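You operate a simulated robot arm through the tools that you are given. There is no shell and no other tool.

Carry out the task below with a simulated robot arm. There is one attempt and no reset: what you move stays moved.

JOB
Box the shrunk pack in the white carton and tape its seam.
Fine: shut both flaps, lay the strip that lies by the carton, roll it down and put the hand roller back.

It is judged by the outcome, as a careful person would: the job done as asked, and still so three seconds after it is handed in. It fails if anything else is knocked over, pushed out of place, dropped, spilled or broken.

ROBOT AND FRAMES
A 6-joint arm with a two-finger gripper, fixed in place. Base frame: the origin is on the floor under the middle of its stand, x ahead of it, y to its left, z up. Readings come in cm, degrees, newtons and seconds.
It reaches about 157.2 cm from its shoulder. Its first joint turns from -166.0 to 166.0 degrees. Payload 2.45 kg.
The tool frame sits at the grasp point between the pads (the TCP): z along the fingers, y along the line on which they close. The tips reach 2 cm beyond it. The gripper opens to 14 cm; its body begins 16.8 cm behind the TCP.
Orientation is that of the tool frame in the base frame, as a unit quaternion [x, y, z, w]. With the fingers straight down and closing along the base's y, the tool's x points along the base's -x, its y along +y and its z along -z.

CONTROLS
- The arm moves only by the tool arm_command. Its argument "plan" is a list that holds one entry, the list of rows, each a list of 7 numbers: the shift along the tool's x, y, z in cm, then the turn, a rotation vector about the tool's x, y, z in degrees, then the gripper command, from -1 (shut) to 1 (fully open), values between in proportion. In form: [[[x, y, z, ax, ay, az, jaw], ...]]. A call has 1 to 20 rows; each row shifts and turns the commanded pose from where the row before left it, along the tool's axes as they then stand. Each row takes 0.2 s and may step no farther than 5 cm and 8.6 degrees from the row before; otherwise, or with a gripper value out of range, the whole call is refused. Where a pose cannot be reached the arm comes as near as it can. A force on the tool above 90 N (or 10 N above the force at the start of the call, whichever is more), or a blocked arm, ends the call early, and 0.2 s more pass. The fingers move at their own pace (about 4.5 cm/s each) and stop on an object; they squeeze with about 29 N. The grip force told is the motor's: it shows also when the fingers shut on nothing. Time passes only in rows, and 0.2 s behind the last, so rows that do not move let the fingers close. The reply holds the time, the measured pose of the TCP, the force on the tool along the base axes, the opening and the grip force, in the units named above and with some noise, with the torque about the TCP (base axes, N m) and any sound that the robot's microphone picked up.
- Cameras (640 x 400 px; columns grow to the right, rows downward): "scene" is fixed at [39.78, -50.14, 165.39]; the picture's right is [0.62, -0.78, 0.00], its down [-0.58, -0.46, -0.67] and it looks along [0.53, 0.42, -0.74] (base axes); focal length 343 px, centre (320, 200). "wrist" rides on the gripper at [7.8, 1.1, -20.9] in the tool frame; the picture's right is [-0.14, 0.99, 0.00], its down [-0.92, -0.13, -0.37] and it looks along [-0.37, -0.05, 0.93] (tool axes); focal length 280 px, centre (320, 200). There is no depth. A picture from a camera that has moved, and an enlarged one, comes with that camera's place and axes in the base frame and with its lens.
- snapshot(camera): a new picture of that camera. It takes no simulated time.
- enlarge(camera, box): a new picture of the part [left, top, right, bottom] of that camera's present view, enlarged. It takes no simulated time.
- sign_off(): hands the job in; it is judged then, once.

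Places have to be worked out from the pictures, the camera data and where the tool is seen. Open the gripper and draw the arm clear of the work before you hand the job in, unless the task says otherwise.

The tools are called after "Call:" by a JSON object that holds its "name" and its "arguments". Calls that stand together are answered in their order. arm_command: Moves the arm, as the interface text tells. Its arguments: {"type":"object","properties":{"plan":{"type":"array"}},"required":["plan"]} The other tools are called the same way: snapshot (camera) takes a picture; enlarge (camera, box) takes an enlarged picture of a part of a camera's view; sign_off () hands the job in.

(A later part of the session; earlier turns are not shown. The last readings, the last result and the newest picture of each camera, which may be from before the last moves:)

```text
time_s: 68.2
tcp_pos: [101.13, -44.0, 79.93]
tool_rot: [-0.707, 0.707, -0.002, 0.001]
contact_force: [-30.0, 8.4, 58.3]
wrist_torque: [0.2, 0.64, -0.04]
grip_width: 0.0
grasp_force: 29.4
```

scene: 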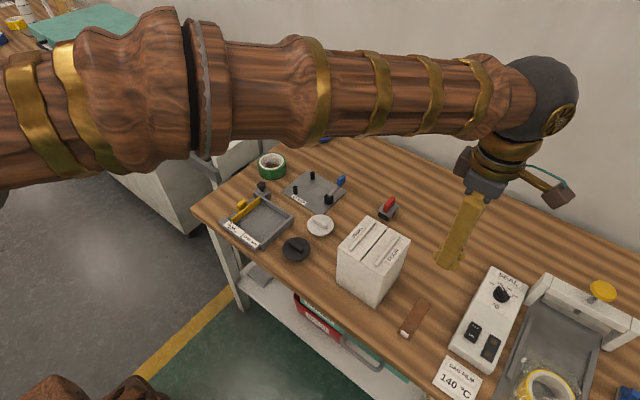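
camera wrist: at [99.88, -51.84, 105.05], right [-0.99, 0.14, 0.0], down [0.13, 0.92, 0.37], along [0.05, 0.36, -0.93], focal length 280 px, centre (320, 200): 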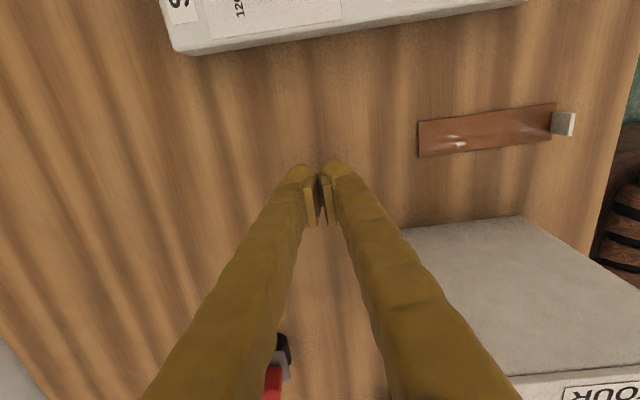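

Contact: the tips touch at TCP z ≈ 80.0, so the table is at z ≈ 78.0. I'll lift off and go over the strip's tab at about (79.3, −46), opening the fingers part-way.

Call:
{"name": "arm_command", "arguments": {"plan": [[[0, 0, -1, 0, 0, 0, -1], [0, 0, -3, 0, 0, 0, -1], [0, 0, -4, 0, 0, 0, -1], [0, 0, -4, 0, 0, 0, -1], [0.4, 4, 0, 0, 0, 0, -1], [0.4, 4, 0, 0, 0, 0, -1], [0.4, 4, 0, 0, 0, 0, -1], [0.4, 4, 0, 0, 0, 0, -0.4], [0.4, 4, 0, 0, 0, 0, -0.4], [0, 1.8, 0, 0, 0, 0, -0.4], [0, 0, 0, 0, 0, 0, -0.4], [0, 0, 0, 0, 0, 0, -0.4]]]}}

Call:
{"name": "snapshot", "arguments": {"camera": "wrist"}}

Call:
{"name": "enlarge", "arguments": {"camera": "wrist", "box": [240, 130, 400, 230]}}

Call:
{"name": "enlarge", "arguments": {"camera": "scene", "box": [380, 240, 480, 350]}}

```text
time_s: 70.8
tcp_pos: [79.28, -45.79, 91.48]
tool_rot: [0.707, -0.707, 0.0, 0.0]
contact_force: [-0.8, -0.2, 0.4]
wrist_torque: [0.0, 0.01, 0.01]
grip_width: 4.17
grasp_force: 0.0
```

```text
taken
camera wrist: at [78.17, -53.81, 112.31], right [-0.99, 0.14, 0.0], down [0.13, 0.92, 0.37], along [0.05, 0.36, -0.93], focal length 280 px, centre (320, 200)
```

wrist: 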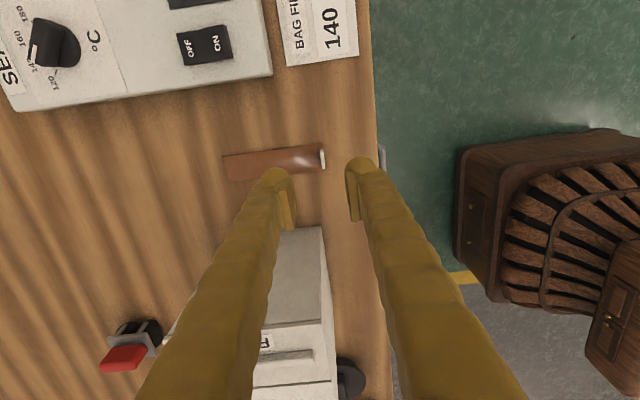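

```text
4.00 times, centred on (320, 180) of wrist
camera zoom: at [78.17, -53.81, 112.31], right [-0.99, 0.14, 0.0], down [0.13, 0.92, 0.37], along [0.05, 0.36, -0.93], focal length 1122 px, centre (320, 280)
```

zoom: 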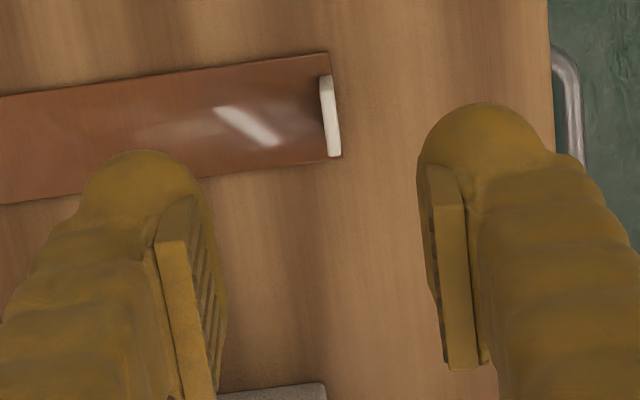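

```text
3.64 times, centred on (430, 295) of scene
camera zoom: at [39.78, -50.14, 165.39], right [0.62, -0.78, 0.0], down [-0.58, -0.46, -0.67], along [0.53, 0.42, -0.74], focal length 1248 px, centre (-80, -146)
```

zoom: 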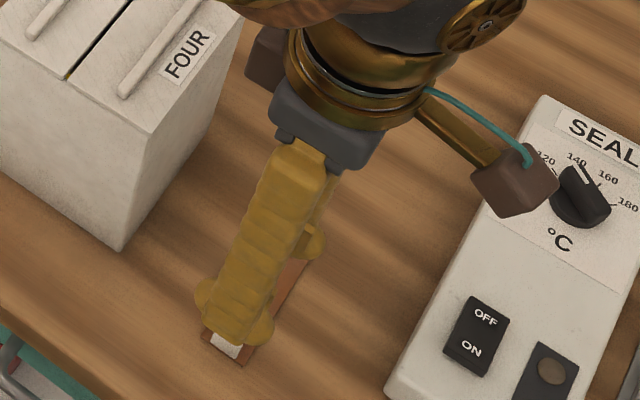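

The tab measures about 0.4 × 2.4 × 1.3 cm, centred at about (79.0, −45.7). I'll centre over it and descend to TCP z ≈ 83 for a check.

Call:
{"name": "arm_command", "arguments": {"plan": [[[-0.08, 0.28, 0, 0, 0, 0, -0.4], [0, 0, 2, 0, 0, 0, -0.4], [0, 0, 3, 0, 0, 0, -0.4], [0, 0, 2, 0, 0, 0, -0.4], [0, 0, 1.5, 0, 0, 0, -0.4], [0, 0, 0, 0, 0, 0, -0.4]]]}}

Call:
{"name": "enlarge", "arguments": {"camera": "wrist", "box": [240, 130, 400, 230]}}

Call:
{"name": "enlarge", "arguments": {"camera": "scene", "box": [380, 250, 460, 350]}}

```text
time_s: 72.2
tcp_pos: [79.02, -45.9, 82.94]
tool_rot: [-0.707, 0.708, 0.001, 0.0]
contact_force: [0.8, -0.3, -0.1]
wrist_torque: [-0.02, -0.03, -0.01]
grip_width: 4.2
grasp_force: 0.1
```

```text
4.00 times, centred on (320, 180) of wrist
camera zoom: at [77.93, -53.76, 103.85], right [-0.99, 0.14, 0.0], down [0.13, 0.92, 0.37], along [0.05, 0.37, -0.93], focal length 1122 px, centre (320, 280)
```

zoom: 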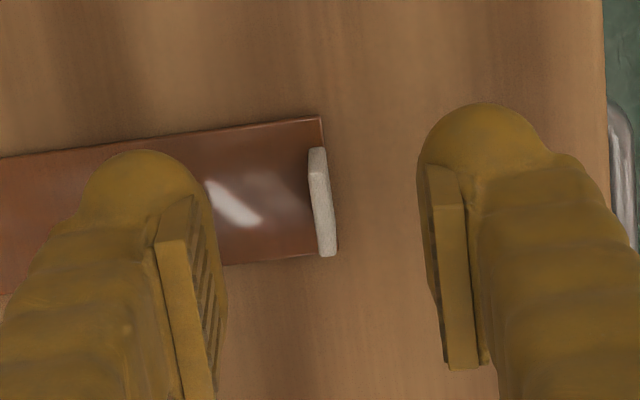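

```text
4.00 times, centred on (420, 300) of scene
camera zoom: at [39.78, -50.14, 165.39], right [0.62, -0.78, 0.0], down [-0.58, -0.46, -0.67], along [0.53, 0.42, -0.74], focal length 1373 px, centre (-80, -200)
```

zoom: 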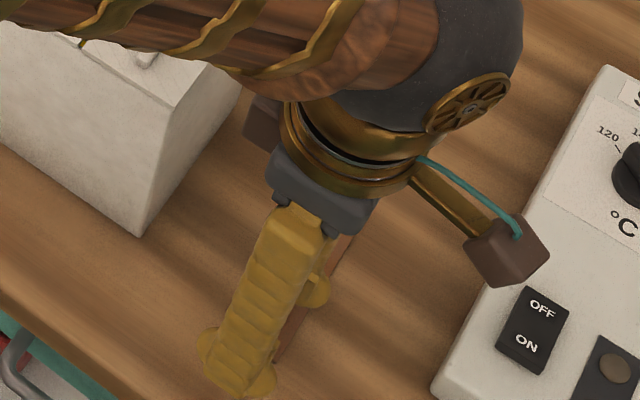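

The tab is centred between the fingers. Descend 2.4 cm so the tips hover just above the strip, then close.

Call:
{"name": "arm_command", "arguments": {"plan": [[[0, 0, 1, 0, 0, 0, -0.4], [0, 0, 0.8, 0, 0, 0, -0.4], [0, 0, 0.5, 0, 0, 0, -0.4], [0, 0, 0, 0, 0, 0, -0.4]]]}}

Call:
{"name": "enlarge", "arguments": {"camera": "wrist", "box": [240, 130, 400, 230]}}

```text
time_s: 73.2
tcp_pos: [79.17, -45.99, 80.66]
tool_rot: [-0.707, 0.707, 0.0, 0.0]
contact_force: [-0.6, 0.5, 0.1]
wrist_torque: [-0.02, -0.01, 0.0]
grip_width: 4.21
grasp_force: 0.1
```

```text
4.00 times, centred on (320, 180) of wrist
camera zoom: at [77.97, -53.86, 101.5], right [-0.99, 0.14, 0.0], down [0.13, 0.92, 0.37], along [0.05, 0.36, -0.93], focal length 1122 px, centre (320, 280)
```

zoom: 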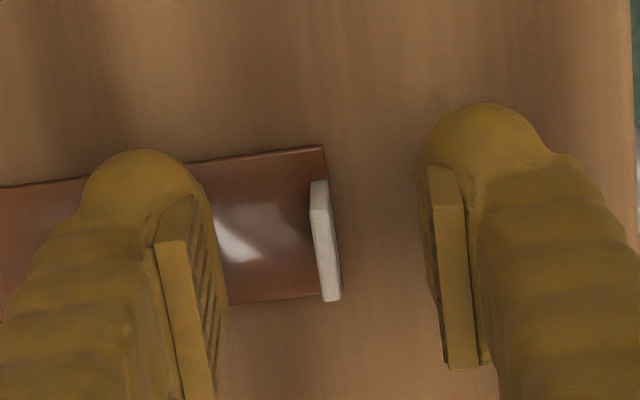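

The tab is well placed between the pads. I'll close on it.

Call:
{"name": "arm_command", "arguments": {"plan": [[[0, 0, 0.15, 0, 0, 0, -0.4], [0, 0, 0, 0, 0, 0, -0.7], [0, 0, 0, 0, 0, 0, -1], [0, 0, 0, 0, 0, 0, -1], [0, 0, 0, 0, 0, 0, -1], [0, 0, 0, 0, 0, 0, -1]]]}}

Call:
{"name": "enlarge", "arguments": {"camera": "wrist", "box": [240, 130, 400, 230]}}

```text
time_s: 74.6
tcp_pos: [79.04, -45.9, 80.52]
tool_rot: [-0.707, 0.707, 0.0, 0.0]
contact_force: [0.5, 0.2, -0.5]
wrist_torque: [-0.01, -0.02, -0.01]
grip_width: 0.58
grasp_force: 29.4
```

```text
4.00 times, centred on (320, 180) of wrist
camera zoom: at [77.93, -53.85, 101.37], right [-0.99, 0.14, 0.0], down [0.13, 0.92, 0.37], along [0.05, 0.36, -0.93], focal length 1122 px, centre (320, 280)
```

zoom: 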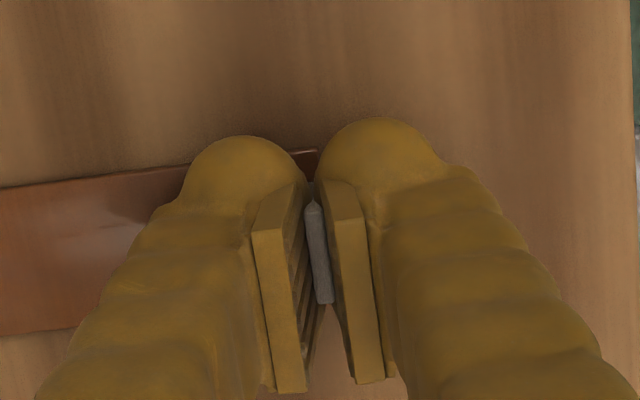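

The tab is held (0.58 cm wide, 29 N). I'll lift slowly 3 cm and check that the strip comes with it.

Call:
{"name": "arm_command", "arguments": {"plan": [[[0, 0, -0.3, 0, 0, 0, -1], [0, 0, -0.5, 0, 0, 0, -1], [0, 0, -1, 0, 0, 0, -1], [0, 0, -1.2, 0, 0, 0, -1], [0, 0, 0, 0, 0, 0, -1]]]}}

Call:
{"name": "snapshot", "arguments": {"camera": "wrist"}}

Call:
{"name": "enlarge", "arguments": {"camera": "scene", "box": [380, 250, 460, 350]}}

```text
time_s: 75.8
tcp_pos: [78.96, -46.06, 83.5]
tool_rot: [0.708, -0.706, 0.0, 0.0]
contact_force: [0.2, -0.3, -0.1]
wrist_torque: [0.04, 0.01, 0.0]
grip_width: 0.6
grasp_force: 29.3
```

```text
taken
camera wrist: at [77.82, -53.91, 104.37], right [-0.99, 0.14, 0.0], down [0.13, 0.92, 0.37], along [0.05, 0.37, -0.93], focal length 280 px, centre (320, 200)
```

wrist: 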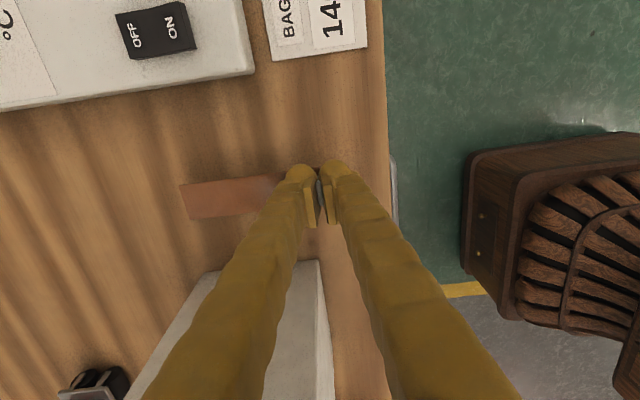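

```text
4.00 times, centred on (420, 300) of scene
camera zoom: at [39.78, -50.14, 165.39], right [0.62, -0.78, 0.0], down [-0.58, -0.46, -0.67], along [0.53, 0.42, -0.74], focal length 1373 px, centre (-80, -200)
```

zoom: 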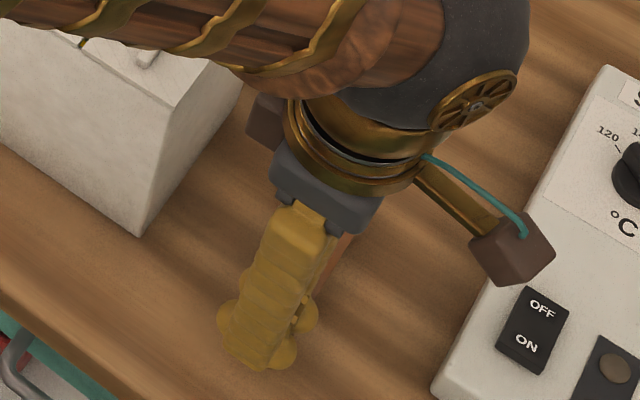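

The strip appears to come up with the fingers. I'll lift to z ≈ 104, above the carton, and confirm.

Call:
{"name": "arm_command", "arguments": {"plan": [[[0, 0, -1.5, 0, 0, 0, -1], [0, 0, -2.5, 0, 0, 0, -1], [0, 0, -3, 0, 0, 0, -1], [0, 0, -3, 0, 0, 0, -1], [0, 0, -3, 0, 0, 0, -1], [0, 0, -3, 0, 0, 0, -1], [0, 0, -3, 0, 0, 0, -1], [0, 0, -1.5, 0, 0, 0, -1], [0, 0, 0, 0, 0, 0, -1]]]}}

Call:
{"name": "snapshot", "arguments": {"camera": "wrist"}}

Call:
{"name": "snapshot", "arguments": {"camera": "scene"}}

```text
time_s: 77.8
tcp_pos: [78.73, -45.97, 104.18]
tool_rot: [-0.707, 0.707, 0.0, 0.0]
contact_force: [-0.1, -0.3, 0.1]
wrist_torque: [-0.02, -0.02, -0.02]
grip_width: 0.6
grasp_force: 29.6
```

```text
taken
camera wrist: at [77.7, -53.85, 125.04], right [-0.99, 0.14, 0.0], down [0.13, 0.92, 0.37], along [0.05, 0.36, -0.93], focal length 280 px, centre (320, 200)
```

wrist: 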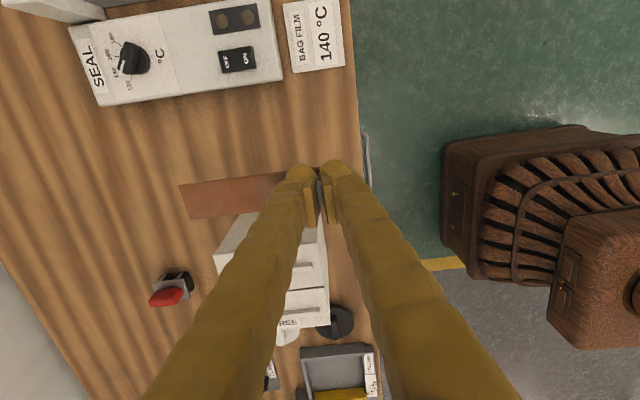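

```text
taken
```

scene: 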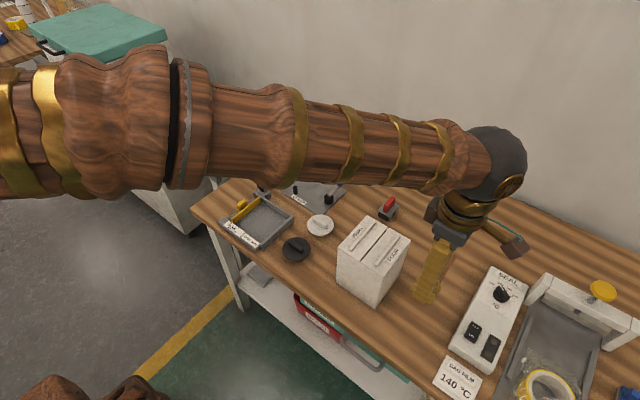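

The strip is held level, running +x from the tab (about TCP−0.25 to TCP+12.25). I'll carry it over the seam: TCP target about (81.1, −30.0), still 6 cm above the flaps.

Call:
{"name": "arm_command", "arguments": {"plan": [[[-1, -0.3, 0, 0, 0, 0, -1], [-2.5, -0.5, 0, 0, 0, 0, -1], [-3, -0.5, 0, 0, 0, 0, -1], [-3, -0.5, 0, 0, 0, 0, -1], [-3, -0.4, 0, 0, 0, 0, -1], [-2.5, 0, 0, 0, 0, 0, -1], [-0.95, 0, 0, 0, 0, 0, -1], [0, 0, 0, 0, 0, 0, -1]]]}}

Call:
{"name": "snapshot", "arguments": {"camera": "wrist"}}

Call:
{"name": "enlarge", "arguments": {"camera": "scene", "box": [325, 170, 445, 310]}}

```text
time_s: 79.6
tcp_pos: [81.27, -30.07, 103.96]
tool_rot: [-0.707, 0.708, 0.0, 0.0]
contact_force: [0.1, -0.2, -0.7]
wrist_torque: [0.0, 0.01, -0.01]
grip_width: 0.59
grasp_force: 29.0
```

```text
taken
camera wrist: at [80.09, -37.88, 124.8], right [-0.99, 0.14, 0.0], down [0.13, 0.92, 0.37], along [0.05, 0.36, -0.93], focal length 280 px, centre (320, 200)
```

wrist: 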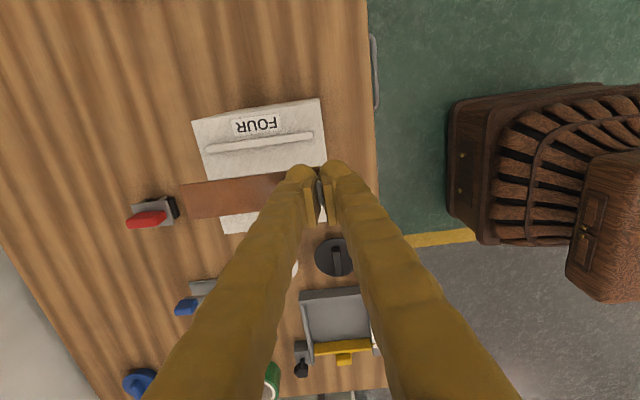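

```text
2.86 times, centred on (385, 240) of scene
camera zoom: at [39.78, -50.14, 165.39], right [0.62, -0.78, 0.0], down [-0.58, -0.46, -0.67], along [0.53, 0.42, -0.74], focal length 981 px, centre (134, 86)
```

zoom: 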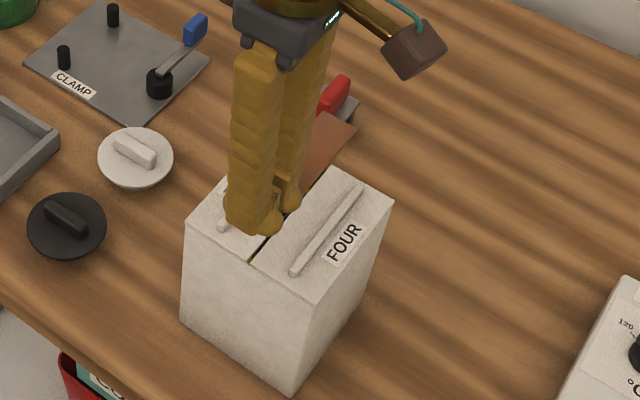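

The strip lies over the seam: its y centre is about −30.0 and it overlaps the carton's length. I'll shift 0.3 cm toward −x to centre it and lower to just above the flaps.

Call:
{"name": "arm_command", "arguments": {"plan": [[[0, 0.3, 0, 0, 0, 0, -1], [0, 0, 1, 0, 0, 0, -1], [0, 0, 1.5, 0, 0, 0, -1], [0, 0, 1.2, 0, 0, 0, -1], [0, 0, 0.8, 0, 0, 0, -1], [0, 0, 0.5, 0, 0, 0, -1], [0, 0, 0, 0, 0, 0, -1]]]}}

Call:
{"name": "snapshot", "arguments": {"camera": "wrist"}}

Call:
{"name": "enlarge", "arguments": {"camera": "scene", "box": [325, 190, 445, 310]}}

```text
time_s: 81.2
tcp_pos: [80.83, -29.99, 98.94]
tool_rot: [-0.707, 0.707, 0.0, 0.0]
contact_force: [-0.3, -0.6, 0.1]
wrist_torque: [0.01, 0.0, -0.02]
grip_width: 0.59
grasp_force: 29.0
```

```text
taken
camera wrist: at [79.77, -37.9, 119.84], right [-0.99, 0.14, 0.0], down [0.13, 0.92, 0.37], along [0.05, 0.36, -0.93], focal length 280 px, centre (320, 200)
```

wrist: 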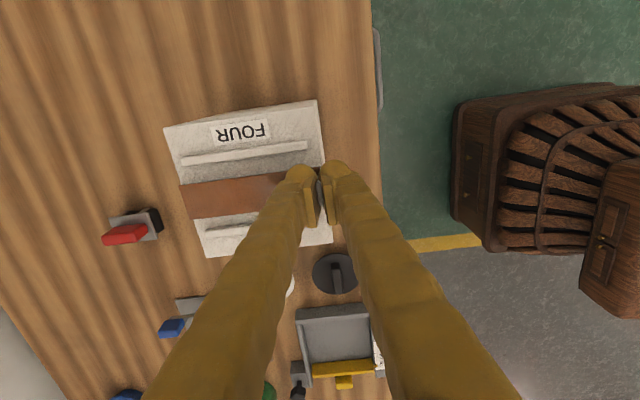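

```text
3.33 times, centred on (385, 250) of scene
camera zoom: at [39.78, -50.14, 165.39], right [0.62, -0.78, 0.0], down [-0.58, -0.46, -0.67], along [0.53, 0.42, -0.74], focal length 1144 px, centre (103, 33)
```

zoom: 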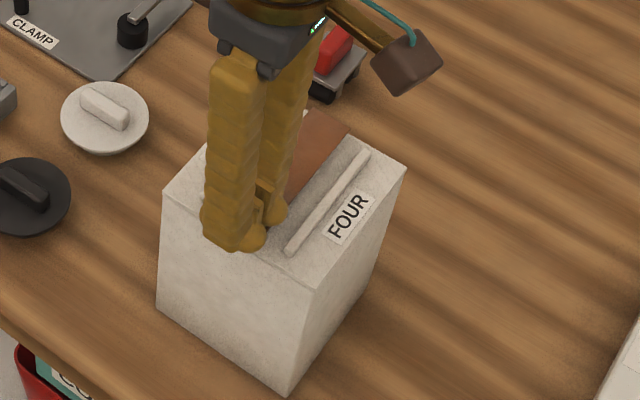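

The strip is centred on the seam within about 0.1 cm (ridges at −33.6 and −26.3, strip −31.4 to −28.4) and lies within the carton's length. Lowering gently until it touches the flaps.

Call:
{"name": "arm_command", "arguments": {"plan": [[[0, 0, 0.3, 0, 0, 0, -1], [0, 0, 0.2, 0, 0, 0, -1], [0, 0, 0.15, 0, 0, 0, -1], [0, 0, 0, 0, 0, 0, -1]]]}}

```text
time_s: 82.2
tcp_pos: [80.95, -29.99, 98.37]
tool_rot: [0.707, -0.707, 0.0, -0.001]
contact_force: [-0.5, 0.7, 0.3]
wrist_torque: [-0.02, 0.0, -0.02]
grip_width: 0.57
grasp_force: 29.0
```

No contact at TCP 98.4. Continuing with fine steps.

Call:
{"name": "arm_command", "arguments": {"plan": [[[0, 0, 0.15, 0, 0, 0, -1], [0, 0, 0.15, 0, 0, 0, -1], [0, 0, 0.1, 0, 0, 0, -1], [0, 0, 0, 0, 0, 0, -1]]]}}

```text
time_s: 83.2
tcp_pos: [80.87, -30.05, 97.83]
tool_rot: [0.708, -0.707, 0.0, 0.0]
contact_force: [0.5, -0.3, 0.5]
wrist_torque: [-0.01, 0.05, -0.03]
grip_width: 0.59
grasp_force: 29.0
```

Still free at 97.8 (strip bottom ≈ 95.3). Continuing.

Call:
{"name": "arm_command", "arguments": {"plan": [[[0, 0, 0.1, 0, 0, 0, -1], [0, 0, 0.1, 0, 0, 0, -1], [0, 0, 0.1, 0, 0, 0, -1], [0, 0, 0, 0, 0, 0, -1]]]}}

Call:
{"name": "enlarge", "arguments": {"camera": "wrist", "box": [160, 90, 360, 260]}}

Call:
{"name": "enlarge", "arguments": {"camera": "scene", "box": [345, 195, 425, 290]}}

```text
time_s: 84.2
tcp_pos: [80.94, -30.04, 97.84]
tool_rot: [-0.707, 0.707, -0.001, 0.0]
contact_force: [-0.4, 0.0, 16.2]
wrist_torque: [0.0, -0.01, 0.0]
grip_width: 0.59
grasp_force: 29.1
```

```text
2.35 times, centred on (260, 175) of wrist
camera zoom: at [79.76, -37.96, 118.61], right [-0.99, 0.14, 0.0], down [0.13, 0.92, 0.37], along [0.05, 0.36, -0.93], focal length 660 px, centre (461, 259)
```

zoom: 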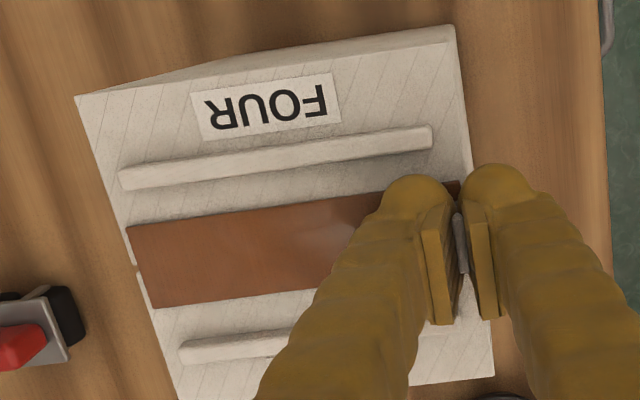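

```text
4.21 times, centred on (385, 242) of scene
camera zoom: at [39.78, -50.14, 165.39], right [0.62, -0.78, 0.0], down [-0.58, -0.46, -0.67], along [0.53, 0.42, -0.74], focal length 1446 px, centre (46, 21)
```

zoom: 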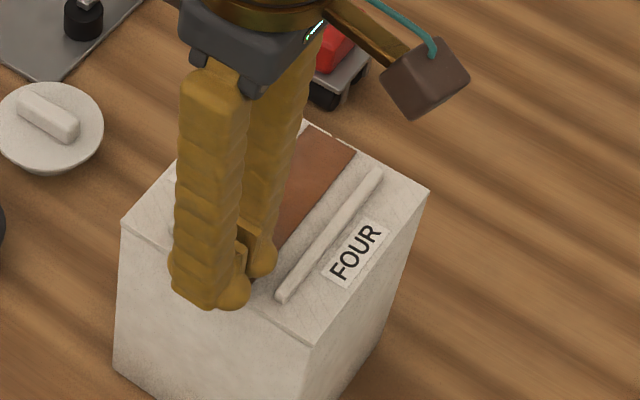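

The strip is down on the flaps (16 N), covering the full seam. I'll ease off slightly, open the fingers a little and rise clear of the tab.

Call:
{"name": "arm_command", "arguments": {"plan": [[[0, 0, -0.1, 0, 0, 0, -1], [0, 0, 0, 0, 0, 0, -0.9], [0, 0, 0, 0, 0, 0, -0.75], [0, 0, 0, 0, 0, 0, -0.75], [0, 0, -0.5, 0, 0, 0, -0.75], [0, 0, -1, 0, 0, 0, -0.75], [0, 0, -2, 0, 0, 0, -0.75], [0, 0, -3, 0, 0, 0, -0.75], [0, 0, -3, 0, 0, 0, -0.75], [0, 0, -3, 0, 0, 0, -0.75], [0, 0, 0, 0, 0, 0, -0.75]]]}}

Call:
{"name": "enlarge", "arguments": {"camera": "wrist", "box": [160, 90, 360, 260]}}

Call:
{"name": "enlarge", "arguments": {"camera": "scene", "box": [345, 195, 425, 290]}}

```text
time_s: 86.6
tcp_pos: [81.08, -29.99, 110.54]
tool_rot: [-0.707, 0.708, 0.0, -0.001]
contact_force: [0.6, 0.1, -0.5]
wrist_torque: [-0.03, -0.02, -0.04]
grip_width: 1.77
grasp_force: 0.0
```

```text
2.35 times, centred on (260, 175) of wrist
camera zoom: at [79.97, -37.89, 131.25], right [-0.99, 0.14, 0.0], down [0.13, 0.92, 0.37], along [0.05, 0.36, -0.93], focal length 660 px, centre (461, 259)
```

zoom: 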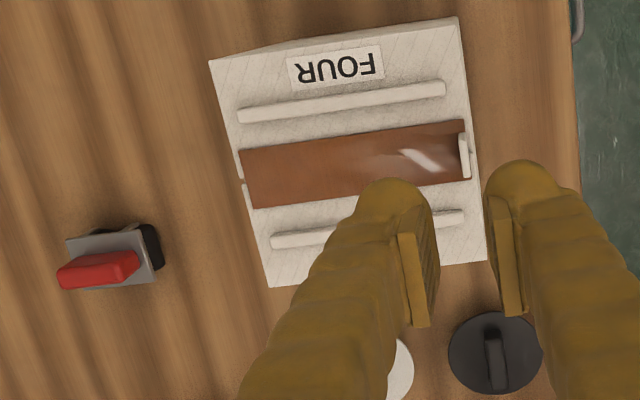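

```text
4.21 times, centred on (385, 242) of scene
camera zoom: at [39.78, -50.14, 165.39], right [0.62, -0.78, 0.0], down [-0.58, -0.46, -0.67], along [0.53, 0.42, -0.74], focal length 1446 px, centre (46, 21)
```

zoom: 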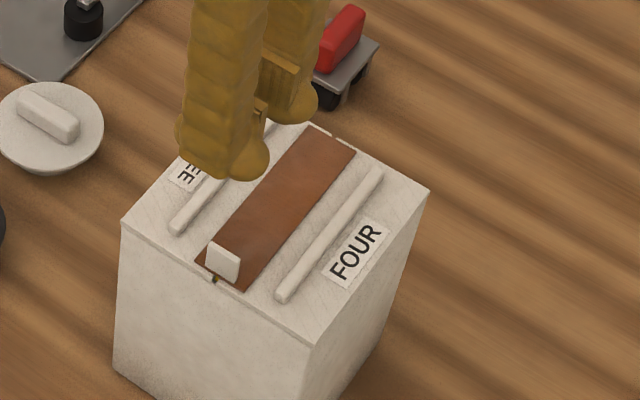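

The strip lies neatly over the seam, between the ridges. Next is the roller: its plate spans about x 107.7–113.7, y −24.5 to −20, with the red handle along x (top z ≈ 83.6). I'll turn the gripper back so it closes along y, then move over it.

Call:
{"name": "arm_command", "arguments": {"plan": [[[0, 0, -1, 0, 0, 8.2, -0.4], [0, 0, -1, 0, 0, 8.2, -0.4], [0, 0, 0, 0, 0, 8.2, -0.4], [0, 0, 0, 0, 0, 8.2, -0.4], [0, 0, 0, 0, 0, 8.2, -0.4], [0, 0, 0, 0, 0, 8.2, -0.4], [0, 0, 0, 0, 0, 8.2, -0.4], [0, 0, 0, 0, 0, 8.2, -0.4], [0, 0, 0, 0, 0, 8.2, -0.4], [0, 0, 0, 0, 0, 8.2, -0.4], [0, 0, 0, 0, 0, 8.0, -0.4], [0, 0, 0, 0, 0, 0, -0.4]]]}}

```text
time_s: 89.2
tcp_pos: [80.82, -30.13, 112.28]
tool_rot: [0.0, 1.0, 0.0, 0.0]
contact_force: [0.2, 0.0, -1.5]
wrist_torque: [-0.01, 0.02, 0.01]
grip_width: 4.2
grasp_force: 0.1
```

Orientation is back to default. Moving to above the roller at about (110, −22, 100).

Call:
{"name": "arm_command", "arguments": {"plan": [[[-2, 0.5, 0, 0, 0, 0, -0.4], [-4, 1.1, 0, 0, 0, 0, -0.4], [-4, 1.1, 0, 0, 0, 0, -0.4], [-4, 1.1, 0, 0, 0, 0, -0.4], [-4, 1.1, 0, 0, 0, 0, -0.4], [-4, 1.1, 0, 0, 0, 0, -0.4], [-4, 1.1, 0, 0, 0, 0, -0.4], [-3, 0.8, 2, 0, 0, 0, -0.4], [0, 0, 4, 0, 0, 0, -0.4], [0, 0, 4, 0, 0, 0, -0.4], [0, 0, 2, 0, 0, 0, -0.4], [0, 0, 0, 0, 0, 0, -0.4]]]}}

Call:
{"name": "snapshot", "arguments": {"camera": "wrist"}}

Call:
{"name": "enlarge", "arguments": {"camera": "wrist", "box": [240, 110, 400, 240]}}

Call:
{"name": "enlarge", "arguments": {"camera": "scene", "box": [350, 150, 430, 240]}}

```text
time_s: 91.8
tcp_pos: [109.8, -22.03, 100.28]
tool_rot: [0.0, 1.0, -0.001, -0.001]
contact_force: [-0.7, -0.9, 0.6]
wrist_torque: [0.04, -0.01, 0.02]
grip_width: 4.18
grasp_force: 0.1
```

```text
taken
camera wrist: at [102.04, -21.11, 121.11], right [0.14, 0.99, 0.0], down [0.92, -0.13, 0.37], along [0.37, -0.05, -0.93], focal length 280 px, centre (320, 200)
```

wrist: 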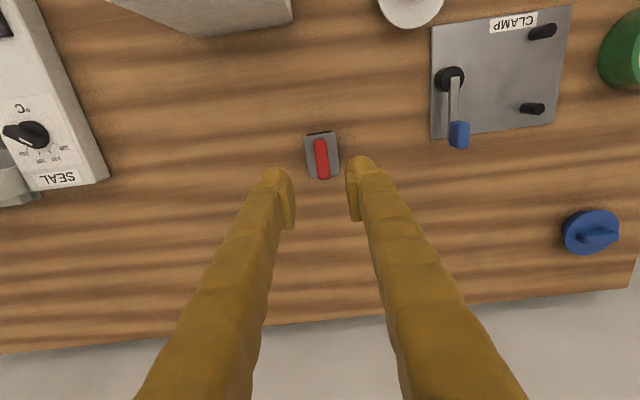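

```text
3.08 times, centred on (320, 175) of wrist
camera zoom: at [102.04, -21.11, 121.11], right [0.14, 0.99, 0.0], down [0.92, -0.13, 0.37], along [0.37, -0.05, -0.93], focal length 863 px, centre (320, 277)
```

zoom: 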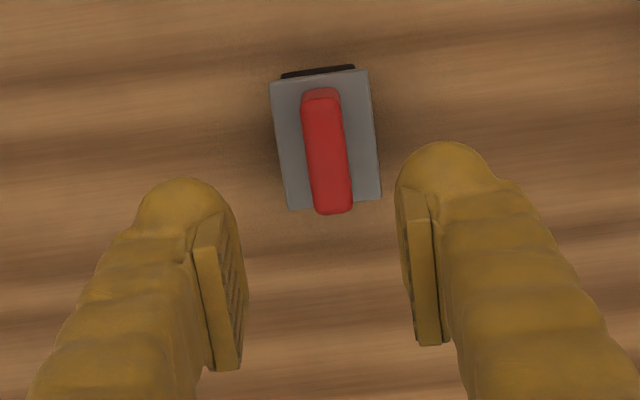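

```text
4.44 times, centred on (390, 195) of scene
camera zoom: at [39.78, -50.14, 165.39], right [0.62, -0.78, 0.0], down [-0.58, -0.46, -0.67], along [0.53, 0.42, -0.74], focal length 1526 px, centre (9, 222)
```

zoom: 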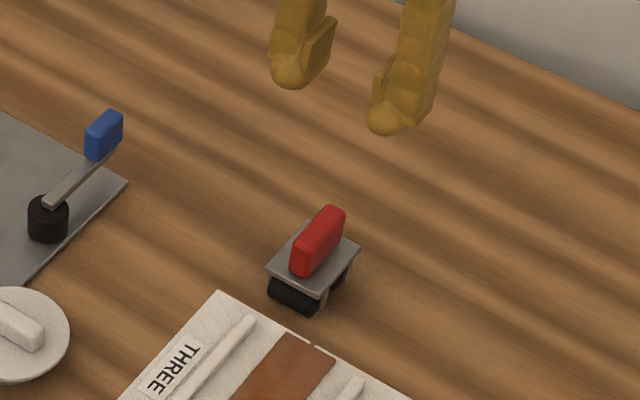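

The handle is centred at about (111.2, −22.05), 1.6 cm wide, plate top around z 80–81. I'll centre over it and descend with the fingers open 4.2 cm to TCP z ≈ 86 first.

Call:
{"name": "arm_command", "arguments": {"plan": [[[-1.4, 0, 1, 0, 0, 0, -0.4], [0, 0, 3, 0, 0, 0, -0.4], [0, 0, 3.5, 0, 0, 0, -0.4], [0, 0, 3.5, 0, 0, 0, -0.4], [0, 0, 2.3, 0, 0, 0, -0.4], [0, 0, 1, 0, 0, 0, -0.4], [0, 0, 0, 0, 0, 0, -0.4]]]}}

Call:
{"name": "enlarge", "arguments": {"camera": "wrist", "box": [240, 130, 400, 240]}}

Call:
{"name": "enlarge", "arguments": {"camera": "scene", "box": [350, 150, 430, 240]}}

```text
time_s: 93.4
tcp_pos: [111.22, -22.08, 85.81]
tool_rot: [0.001, 1.0, 0.0, 0.0]
contact_force: [0.0, 0.1, -0.1]
wrist_torque: [0.02, 0.0, 0.01]
grip_width: 4.21
grasp_force: 0.1
```

```text
3.64 times, centred on (320, 185) of wrist
camera zoom: at [103.38, -21.13, 106.77], right [0.14, 0.99, 0.0], down [0.92, -0.13, 0.37], along [0.37, -0.05, -0.93], focal length 1020 px, centre (320, 254)
```

zoom: 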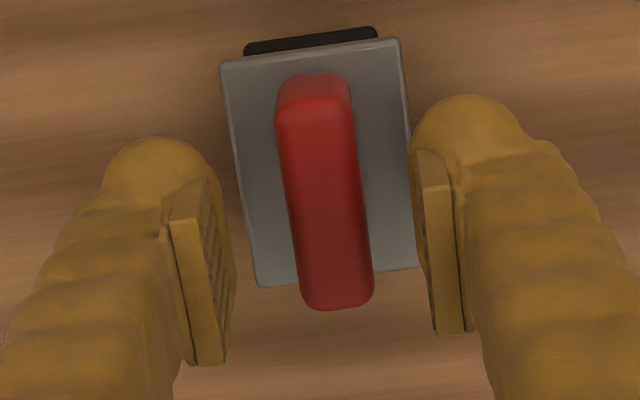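

```text
4.44 times, centred on (390, 195) of scene
camera zoom: at [39.78, -50.14, 165.39], right [0.62, -0.78, 0.0], down [-0.58, -0.46, -0.67], along [0.53, 0.42, -0.74], focal length 1526 px, centre (9, 222)
```

zoom: 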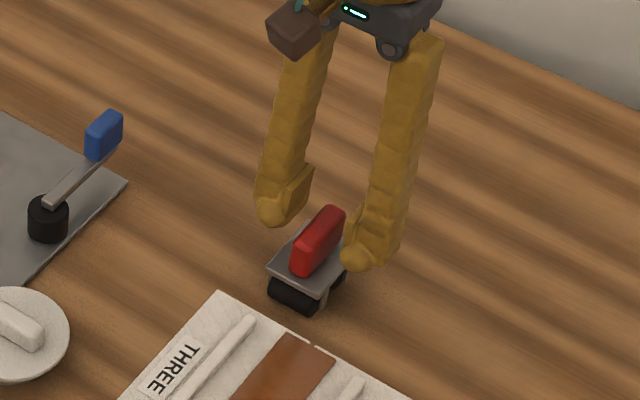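

The handle is centred between the pads. Descend 2.6 cm and then close on it.

Call:
{"name": "arm_command", "arguments": {"plan": [[[-0.2, 0, 1, 0, 0, 0, -0.4], [0, 0, 1, 0, 0, 0, -0.4], [0, 0, 0.5, 0, 0, 0, -0.4], [0, 0, 0, 0, 0, 0, -0.4]]]}}

Call:
{"name": "enlarge", "arguments": {"camera": "wrist", "box": [240, 130, 400, 240]}}

Call:
{"name": "enlarge", "arguments": {"camera": "scene", "box": [365, 170, 415, 230]}}

```text
time_s: 94.4
tcp_pos: [111.5, -22.09, 83.6]
tool_rot: [0.001, 1.0, 0.001, 0.0]
contact_force: [-0.8, 0.6, 0.4]
wrist_torque: [-0.02, -0.01, -0.03]
grip_width: 4.23
grasp_force: 0.0
```

```text
3.64 times, centred on (320, 185) of wrist
camera zoom: at [103.64, -21.05, 104.37], right [0.14, 0.99, 0.0], down [0.92, -0.13, 0.37], along [0.37, -0.05, -0.93], focal length 1020 px, centre (320, 254)
```

zoom: 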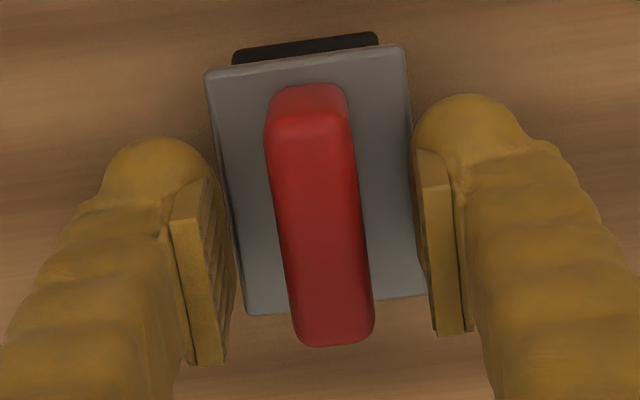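

```text
6.67 times, centred on (390, 200) of scene
camera zoom: at [39.78, -50.14, 165.39], right [0.62, -0.78, 0.0], down [-0.58, -0.46, -0.67], along [0.53, 0.42, -0.74], focal length 2289 px, centre (-147, 200)
```

zoom: 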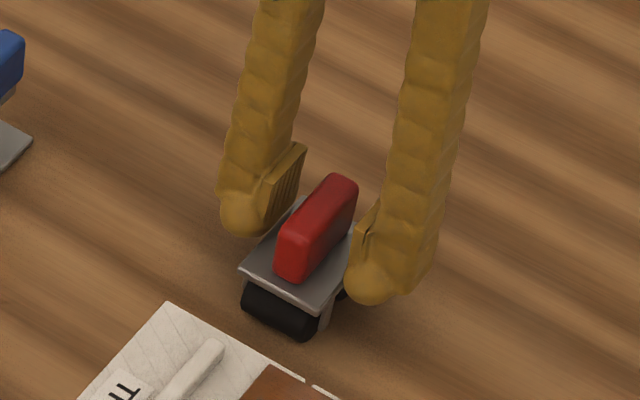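

Good alignment. Lower 0.3 cm more and close on the handle.

Call:
{"name": "arm_command", "arguments": {"plan": [[[0, 0, 0.3, 0, 0, 0, -0.4], [0, 0, 0, 0, 0, 0, -0.7], [0, 0, 0, 0, 0, 0, -1], [0, 0, 0, 0, 0, 0, -1], [0, 0, 0, 0, 0, 0, -1], [0, 0, 0, 0, 0, 0, -1]]]}}

Call:
{"name": "enlarge", "arguments": {"camera": "wrist", "box": [240, 130, 400, 240]}}

Call:
{"name": "enlarge", "arguments": {"camera": "scene", "box": [365, 170, 415, 230]}}

```text
time_s: 95.8
tcp_pos: [111.54, -22.02, 83.56]
tool_rot: [-0.001, 1.0, -0.001, 0.003]
contact_force: [1.9, 9.6, 73.0]
wrist_torque: [0.35, 0.18, -0.04]
grip_width: 1.7
grasp_force: 28.7
```

```text
3.64 times, centred on (320, 185) of wrist
camera zoom: at [103.6, -21.0, 104.38], right [0.14, 0.99, 0.0], down [0.92, -0.13, 0.37], along [0.37, -0.05, -0.93], focal length 1020 px, centre (320, 254)
```

zoom: 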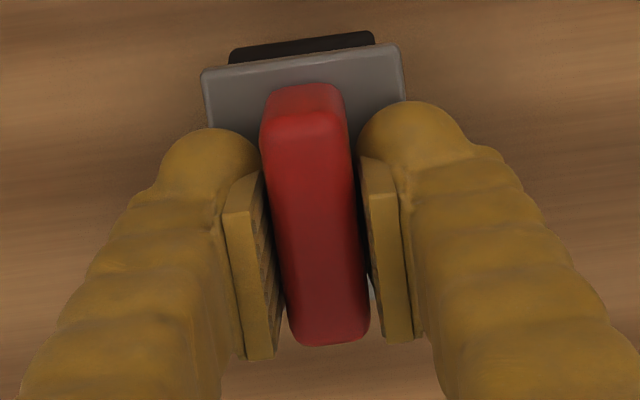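

```text
6.67 times, centred on (390, 200) of scene
camera zoom: at [39.78, -50.14, 165.39], right [0.62, -0.78, 0.0], down [-0.58, -0.46, -0.67], along [0.53, 0.42, -0.74], focal length 2289 px, centre (-147, 200)
```

zoom: 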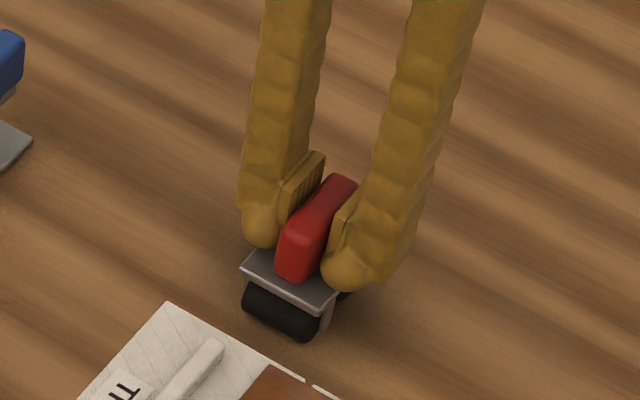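

The handle is gripped (1.7 cm); the tips press on the plate with 73 N, so I'll ease up to remove that load, noting the rest pose as TCP ≈ (111.5, −22.05, 83.55), then lift.

Call:
{"name": "arm_command", "arguments": {"plan": [[[0, 0, -0.3, 0, 0, 0, -1], [0, 0, -0.1, 0, 0, 0, -1], [0, 0, 0, 0, 0, 0, -1]]]}}

```text
time_s: 96.6
tcp_pos: [111.35, -22.03, 83.49]
tool_rot: [0.0, 1.0, 0.0, 0.0]
contact_force: [-0.3, 8.1, 39.3]
wrist_torque: [0.3, -0.2, -0.03]
grip_width: 1.7
grasp_force: 29.0
```

Still 39 N; easing up a bit more.

Call:
{"name": "arm_command", "arguments": {"plan": [[[0, 0, -0.2, 0, 0, 0, -1], [0, 0, -0.2, 0, 0, 0, -1], [0, 0, 0, 0, 0, 0, -1]]]}}

```text
time_s: 97.4
tcp_pos: [111.35, -22.06, 83.88]
tool_rot: [0.0, 1.0, 0.001, -0.001]
contact_force: [0.0, -0.6, -1.7]
wrist_torque: [-0.02, 0.02, -0.01]
grip_width: 1.7
grasp_force: 29.7
```

The roller now hangs in the grip. I'll lift it to z ≈ 106 and look at its underside.

Call:
{"name": "arm_command", "arguments": {"plan": [[[0, 0, -0.5, 0, 0, 0, -1], [0, 0, -1.5, 0, 0, 0, -1], [0, 0, -3, 0, 0, 0, -1], [0, 0, -4, 0, 0, 0, -1], [0, 0, -4, 0, 0, 0, -1], [0, 0, -4, 0, 0, 0, -1], [0, 0, -3, 0, 0, 0, -1], [0, 0, -2, 0, 0, 0, -1], [0, 0, 0, 0, 0, 0, -1]]]}}

Call:
{"name": "snapshot", "arguments": {"camera": "wrist"}}

Call:
{"name": "enlarge", "arguments": {"camera": "scene", "box": [365, 120, 445, 200]}}

Call:
{"name": "enlarge", "arguments": {"camera": "scene", "box": [340, 190, 430, 290]}}

```text
time_s: 99.4
tcp_pos: [111.58, -21.99, 106.04]
tool_rot: [0.0, 1.0, 0.0, 0.0]
contact_force: [0.3, 0.1, -1.4]
wrist_torque: [0.02, -0.02, 0.01]
grip_width: 1.69
grasp_force: 29.3
```

```text
taken
camera wrist: at [103.68, -21.01, 126.91], right [0.14, 0.99, 0.0], down [0.92, -0.13, 0.37], along [0.37, -0.05, -0.93], focal length 280 px, centre (320, 200)
```

wrist: 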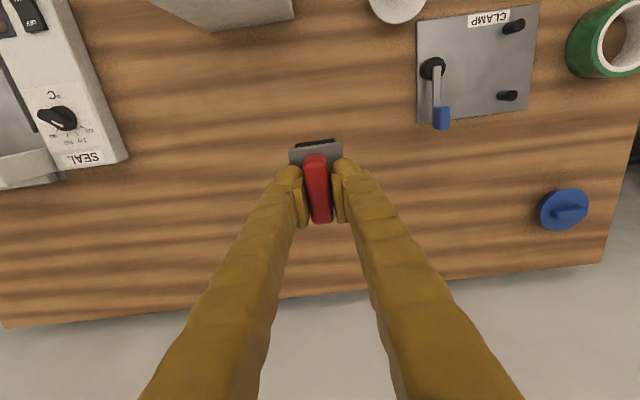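

```text
5.00 times, centred on (405, 160) of scene
camera zoom: at [39.78, -50.14, 165.39], right [0.62, -0.78, 0.0], down [-0.58, -0.46, -0.67], along [0.53, 0.42, -0.74], focal length 1717 px, centre (-105, 400)
```

zoom: 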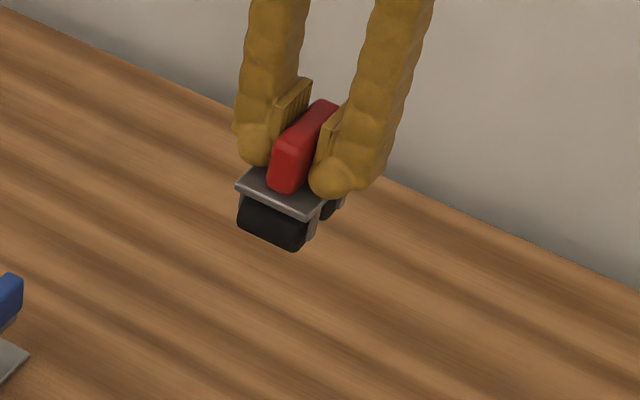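

```text
4.00 times, centred on (385, 240) of scene
camera zoom: at [39.78, -50.14, 165.39], right [0.62, -0.78, 0.0], down [-0.58, -0.46, -0.67], along [0.53, 0.42, -0.74], focal length 1373 px, centre (60, 40)
```

zoom: 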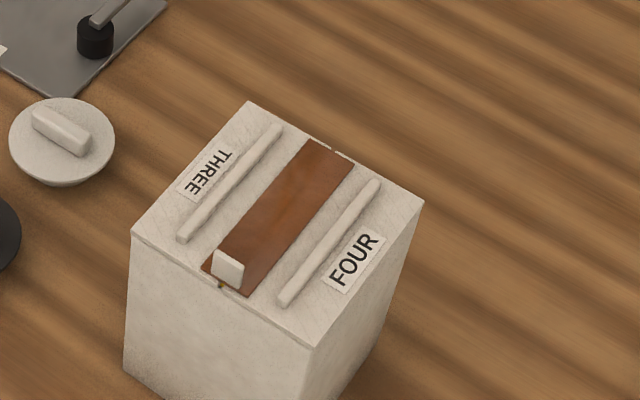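

The roller has two wheels, about 2.25 cm fore and aft of the grip; its bottom is 5.6 cm below the TCP. I'll carry it over the strip to TCP ≈ (85.3, −29.95), just behind the tab, still above the ridges.

Call:
{"name": "arm_command", "arguments": {"plan": [[[2, -0.6, 0, 0, 0, 0, -1], [3.5, -1.05, 0, 0, 0, 0, -1], [4, -1.2, 0, 0, 0, 0, -1], [4, -1.2, 0, 0, 0, 0, -1], [4, -1.2, 0, 0, 0, 0, -1], [4, -1.2, 0, 0, 0, 0, -1], [3, -0.95, 0, 0, 0, 0, -1], [1.7, -0.55, 0, 0, 0, 0, -1], [0, 0, 0, 0, 0, 0, -1], [0, 0, 0, 0, 0, 0, -1]]]}}

Call:
{"name": "snapshot", "arguments": {"camera": "wrist"}}

Call:
{"name": "enlarge", "arguments": {"camera": "wrist", "box": [220, 90, 420, 230]}}

Call:
{"name": "enlarge", "arguments": {"camera": "scene", "box": [340, 190, 430, 290]}}

```text
time_s: 101.6
tcp_pos: [85.47, -30.0, 106.12]
tool_rot: [0.001, 1.0, 0.0, 0.0]
contact_force: [0.3, -0.8, -0.7]
wrist_torque: [0.01, -0.01, 0.01]
grip_width: 1.68
grasp_force: 29.1
```

```text
taken
camera wrist: at [77.59, -28.97, 126.88], right [0.14, 0.99, 0.0], down [0.92, -0.13, 0.37], along [0.37, -0.05, -0.93], focal length 280 px, centre (320, 200)
```

wrist: 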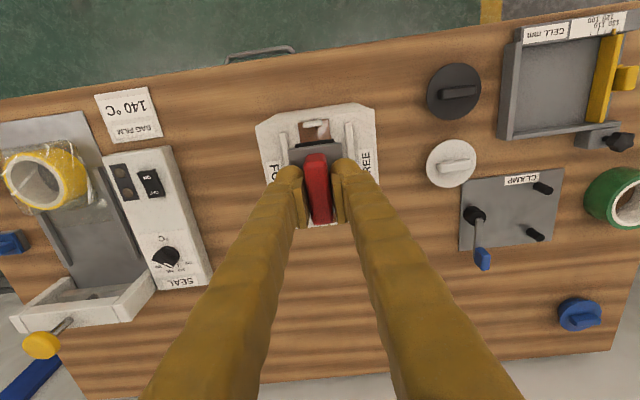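

```text
2.86 times, centred on (320, 160) of wrist
camera zoom: at [77.59, -28.97, 126.88], right [0.14, 0.99, 0.0], down [0.92, -0.13, 0.37], along [0.37, -0.05, -0.93], focal length 801 px, centre (320, 314)
```

zoom: 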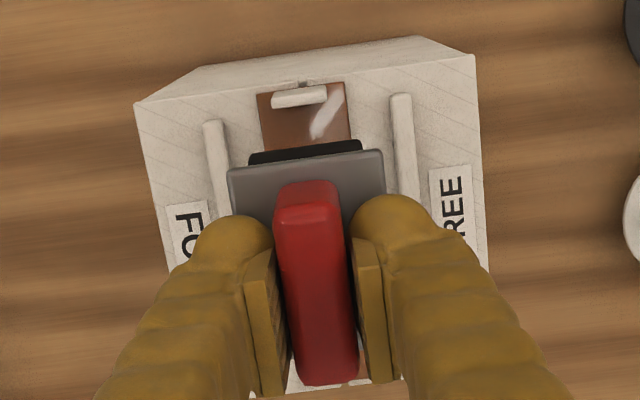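

```text
4.00 times, centred on (385, 240) of scene
camera zoom: at [39.78, -50.14, 165.39], right [0.62, -0.78, 0.0], down [-0.58, -0.46, -0.67], along [0.53, 0.42, -0.74], focal length 1373 px, centre (60, 40)
```

zoom: 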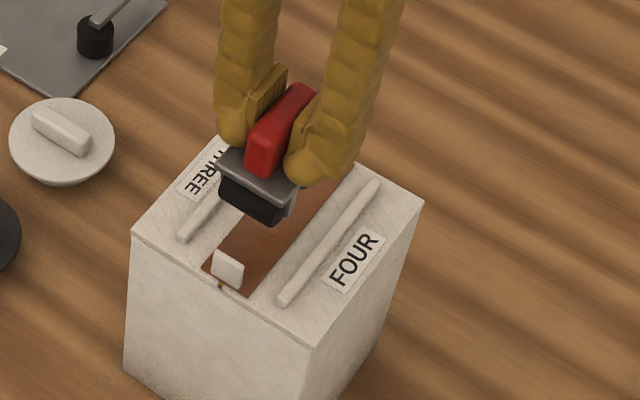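

The roller is centred above the strip with the tab about 0.5 cm ahead of its front wheel. Lowering to just above contact (expected near TCP z 101.1).

Call:
{"name": "arm_command", "arguments": {"plan": [[[0, 0, 1, 0, 0, 0, -1], [0, 0, 1.2, 0, 0, 0, -1], [0, 0, 1, 0, 0, 0, -1], [0, 0, 0.7, 0, 0, 0, -1], [0, 0, 0.3, 0, 0, 0, -1], [0, 0, 0, 0, 0, 0, -1]]]}}

Call:
{"name": "enlarge", "arguments": {"camera": "wrist", "box": [220, 90, 420, 230]}}

Call:
{"name": "enlarge", "arguments": {"camera": "scene", "box": [340, 190, 430, 290]}}

```text
time_s: 103.0
tcp_pos: [85.26, -29.95, 101.87]
tool_rot: [0.0, 1.0, -0.001, 0.0]
contact_force: [0.2, 0.4, -1.5]
wrist_torque: [0.01, 0.0, 0.01]
grip_width: 1.7
grasp_force: 29.1
```

```text
2.86 times, centred on (320, 160) of wrist
camera zoom: at [77.44, -29.06, 122.68], right [0.14, 0.99, 0.0], down [0.92, -0.13, 0.37], along [0.37, -0.05, -0.93], focal length 801 px, centre (320, 314)
```

zoom: 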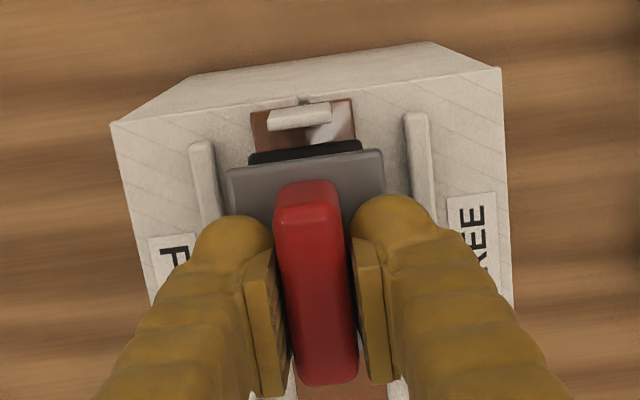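

```text
4.00 times, centred on (385, 240) of scene
camera zoom: at [39.78, -50.14, 165.39], right [0.62, -0.78, 0.0], down [-0.58, -0.46, -0.67], along [0.53, 0.42, -0.74], focal length 1373 px, centre (60, 40)
```

zoom: 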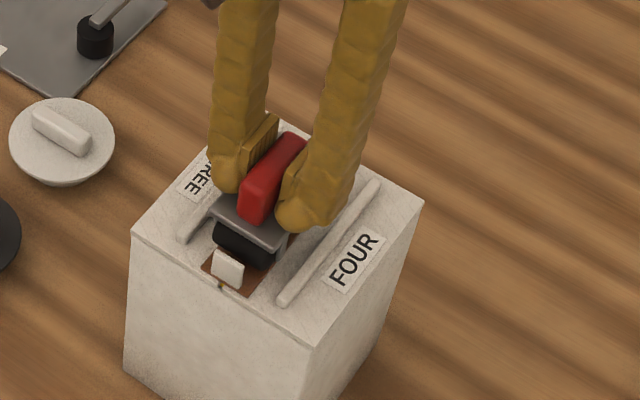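

The roller sits just behind the tab and between the ridges. I'll nudge +0.2 cm in x and lower in fine steps until it presses on the strip.

Call:
{"name": "arm_command", "arguments": {"plan": [[[-0.2, 0, 0.2, 0, 0, 0, -1], [0, 0, 0.2, 0, 0, 0, -1], [0, 0, 0.15, 0, 0, 0, -1], [0, 0, 0, 0, 0, 0, -1]]]}}

```text
time_s: 104.0
tcp_pos: [85.38, -30.08, 101.37]
tool_rot: [0.0, 1.0, 0.0, 0.0]
contact_force: [0.2, -0.2, 0.3]
wrist_torque: [0.0, 0.0, 0.02]
grip_width: 1.67
grasp_force: 28.4
```

Roller weight has just come off the gripper (contact beginning). A little more pressure in 0.1 cm steps.

Call:
{"name": "arm_command", "arguments": {"plan": [[[0, 0, 0.1, 0, 0, 0, -1], [0, 0, 0.1, 0, 0, 0, -1], [0, 0, 0, 0, 0, 0, -1]]]}}

```text
time_s: 104.8
tcp_pos: [85.48, -29.95, 101.24]
tool_rot: [0.0, 1.0, 0.0, 0.001]
contact_force: [-0.4, 0.3, 23.5]
wrist_torque: [-0.01, 0.03, 0.01]
grip_width: 1.7
grasp_force: 29.3
```

Pressing with about 23 N. Now I roll forward along the seam (+x) 5 cm at that pressure.

Call:
{"name": "arm_command", "arguments": {"plan": [[[-0.4, 0, 0, 0, 0, 0, -1], [-0.7, 0, 0, 0, 0, 0, -1], [-0.7, 0, 0, 0, 0, 0, -1], [-0.7, 0, 0, 0, 0, 0, -1], [-0.7, 0, 0, 0, 0, 0, -1], [-0.7, 0, 0, 0, 0, 0, -1], [-0.7, 0, 0, 0, 0, 0, -1], [-0.4, 0, 0, 0, 0, 0, -1], [0, 0, 0, 0, 0, 0, -1]]]}}

Call:
{"name": "enlarge", "arguments": {"camera": "wrist", "box": [220, 90, 420, 230]}}

Call:
{"name": "enlarge", "arguments": {"camera": "scene", "box": [340, 190, 430, 290]}}

```text
time_s: 106.8
tcp_pos: [90.5, -29.94, 101.09]
tool_rot: [0.0, 1.0, 0.0, 0.001]
contact_force: [-0.6, -1.0, 27.5]
wrist_torque: [-0.03, 0.13, 0.01]
grip_width: 1.69
grasp_force: 28.4
```

```text
2.86 times, centred on (320, 160) of wrist
camera zoom: at [82.65, -28.98, 121.98], right [0.14, 0.99, 0.0], down [0.92, -0.13, 0.37], along [0.37, -0.05, -0.93], focal length 801 px, centre (320, 314)
```

zoom: 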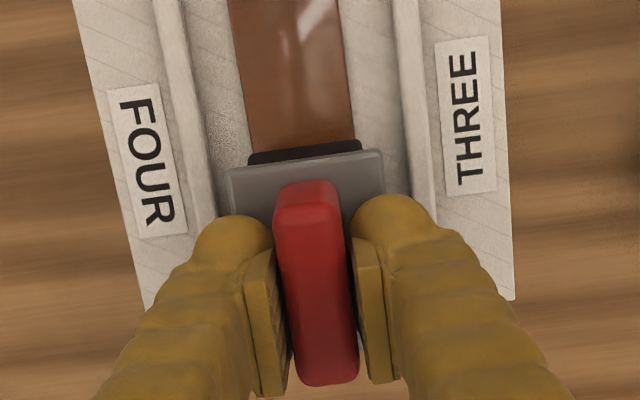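

```text
4.00 times, centred on (385, 240) of scene
camera zoom: at [39.78, -50.14, 165.39], right [0.62, -0.78, 0.0], down [-0.58, -0.46, -0.67], along [0.53, 0.42, -0.74], focal length 1373 px, centre (60, 40)
```

zoom: 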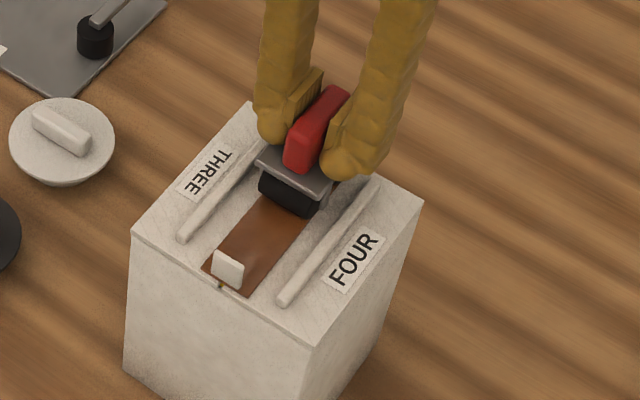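

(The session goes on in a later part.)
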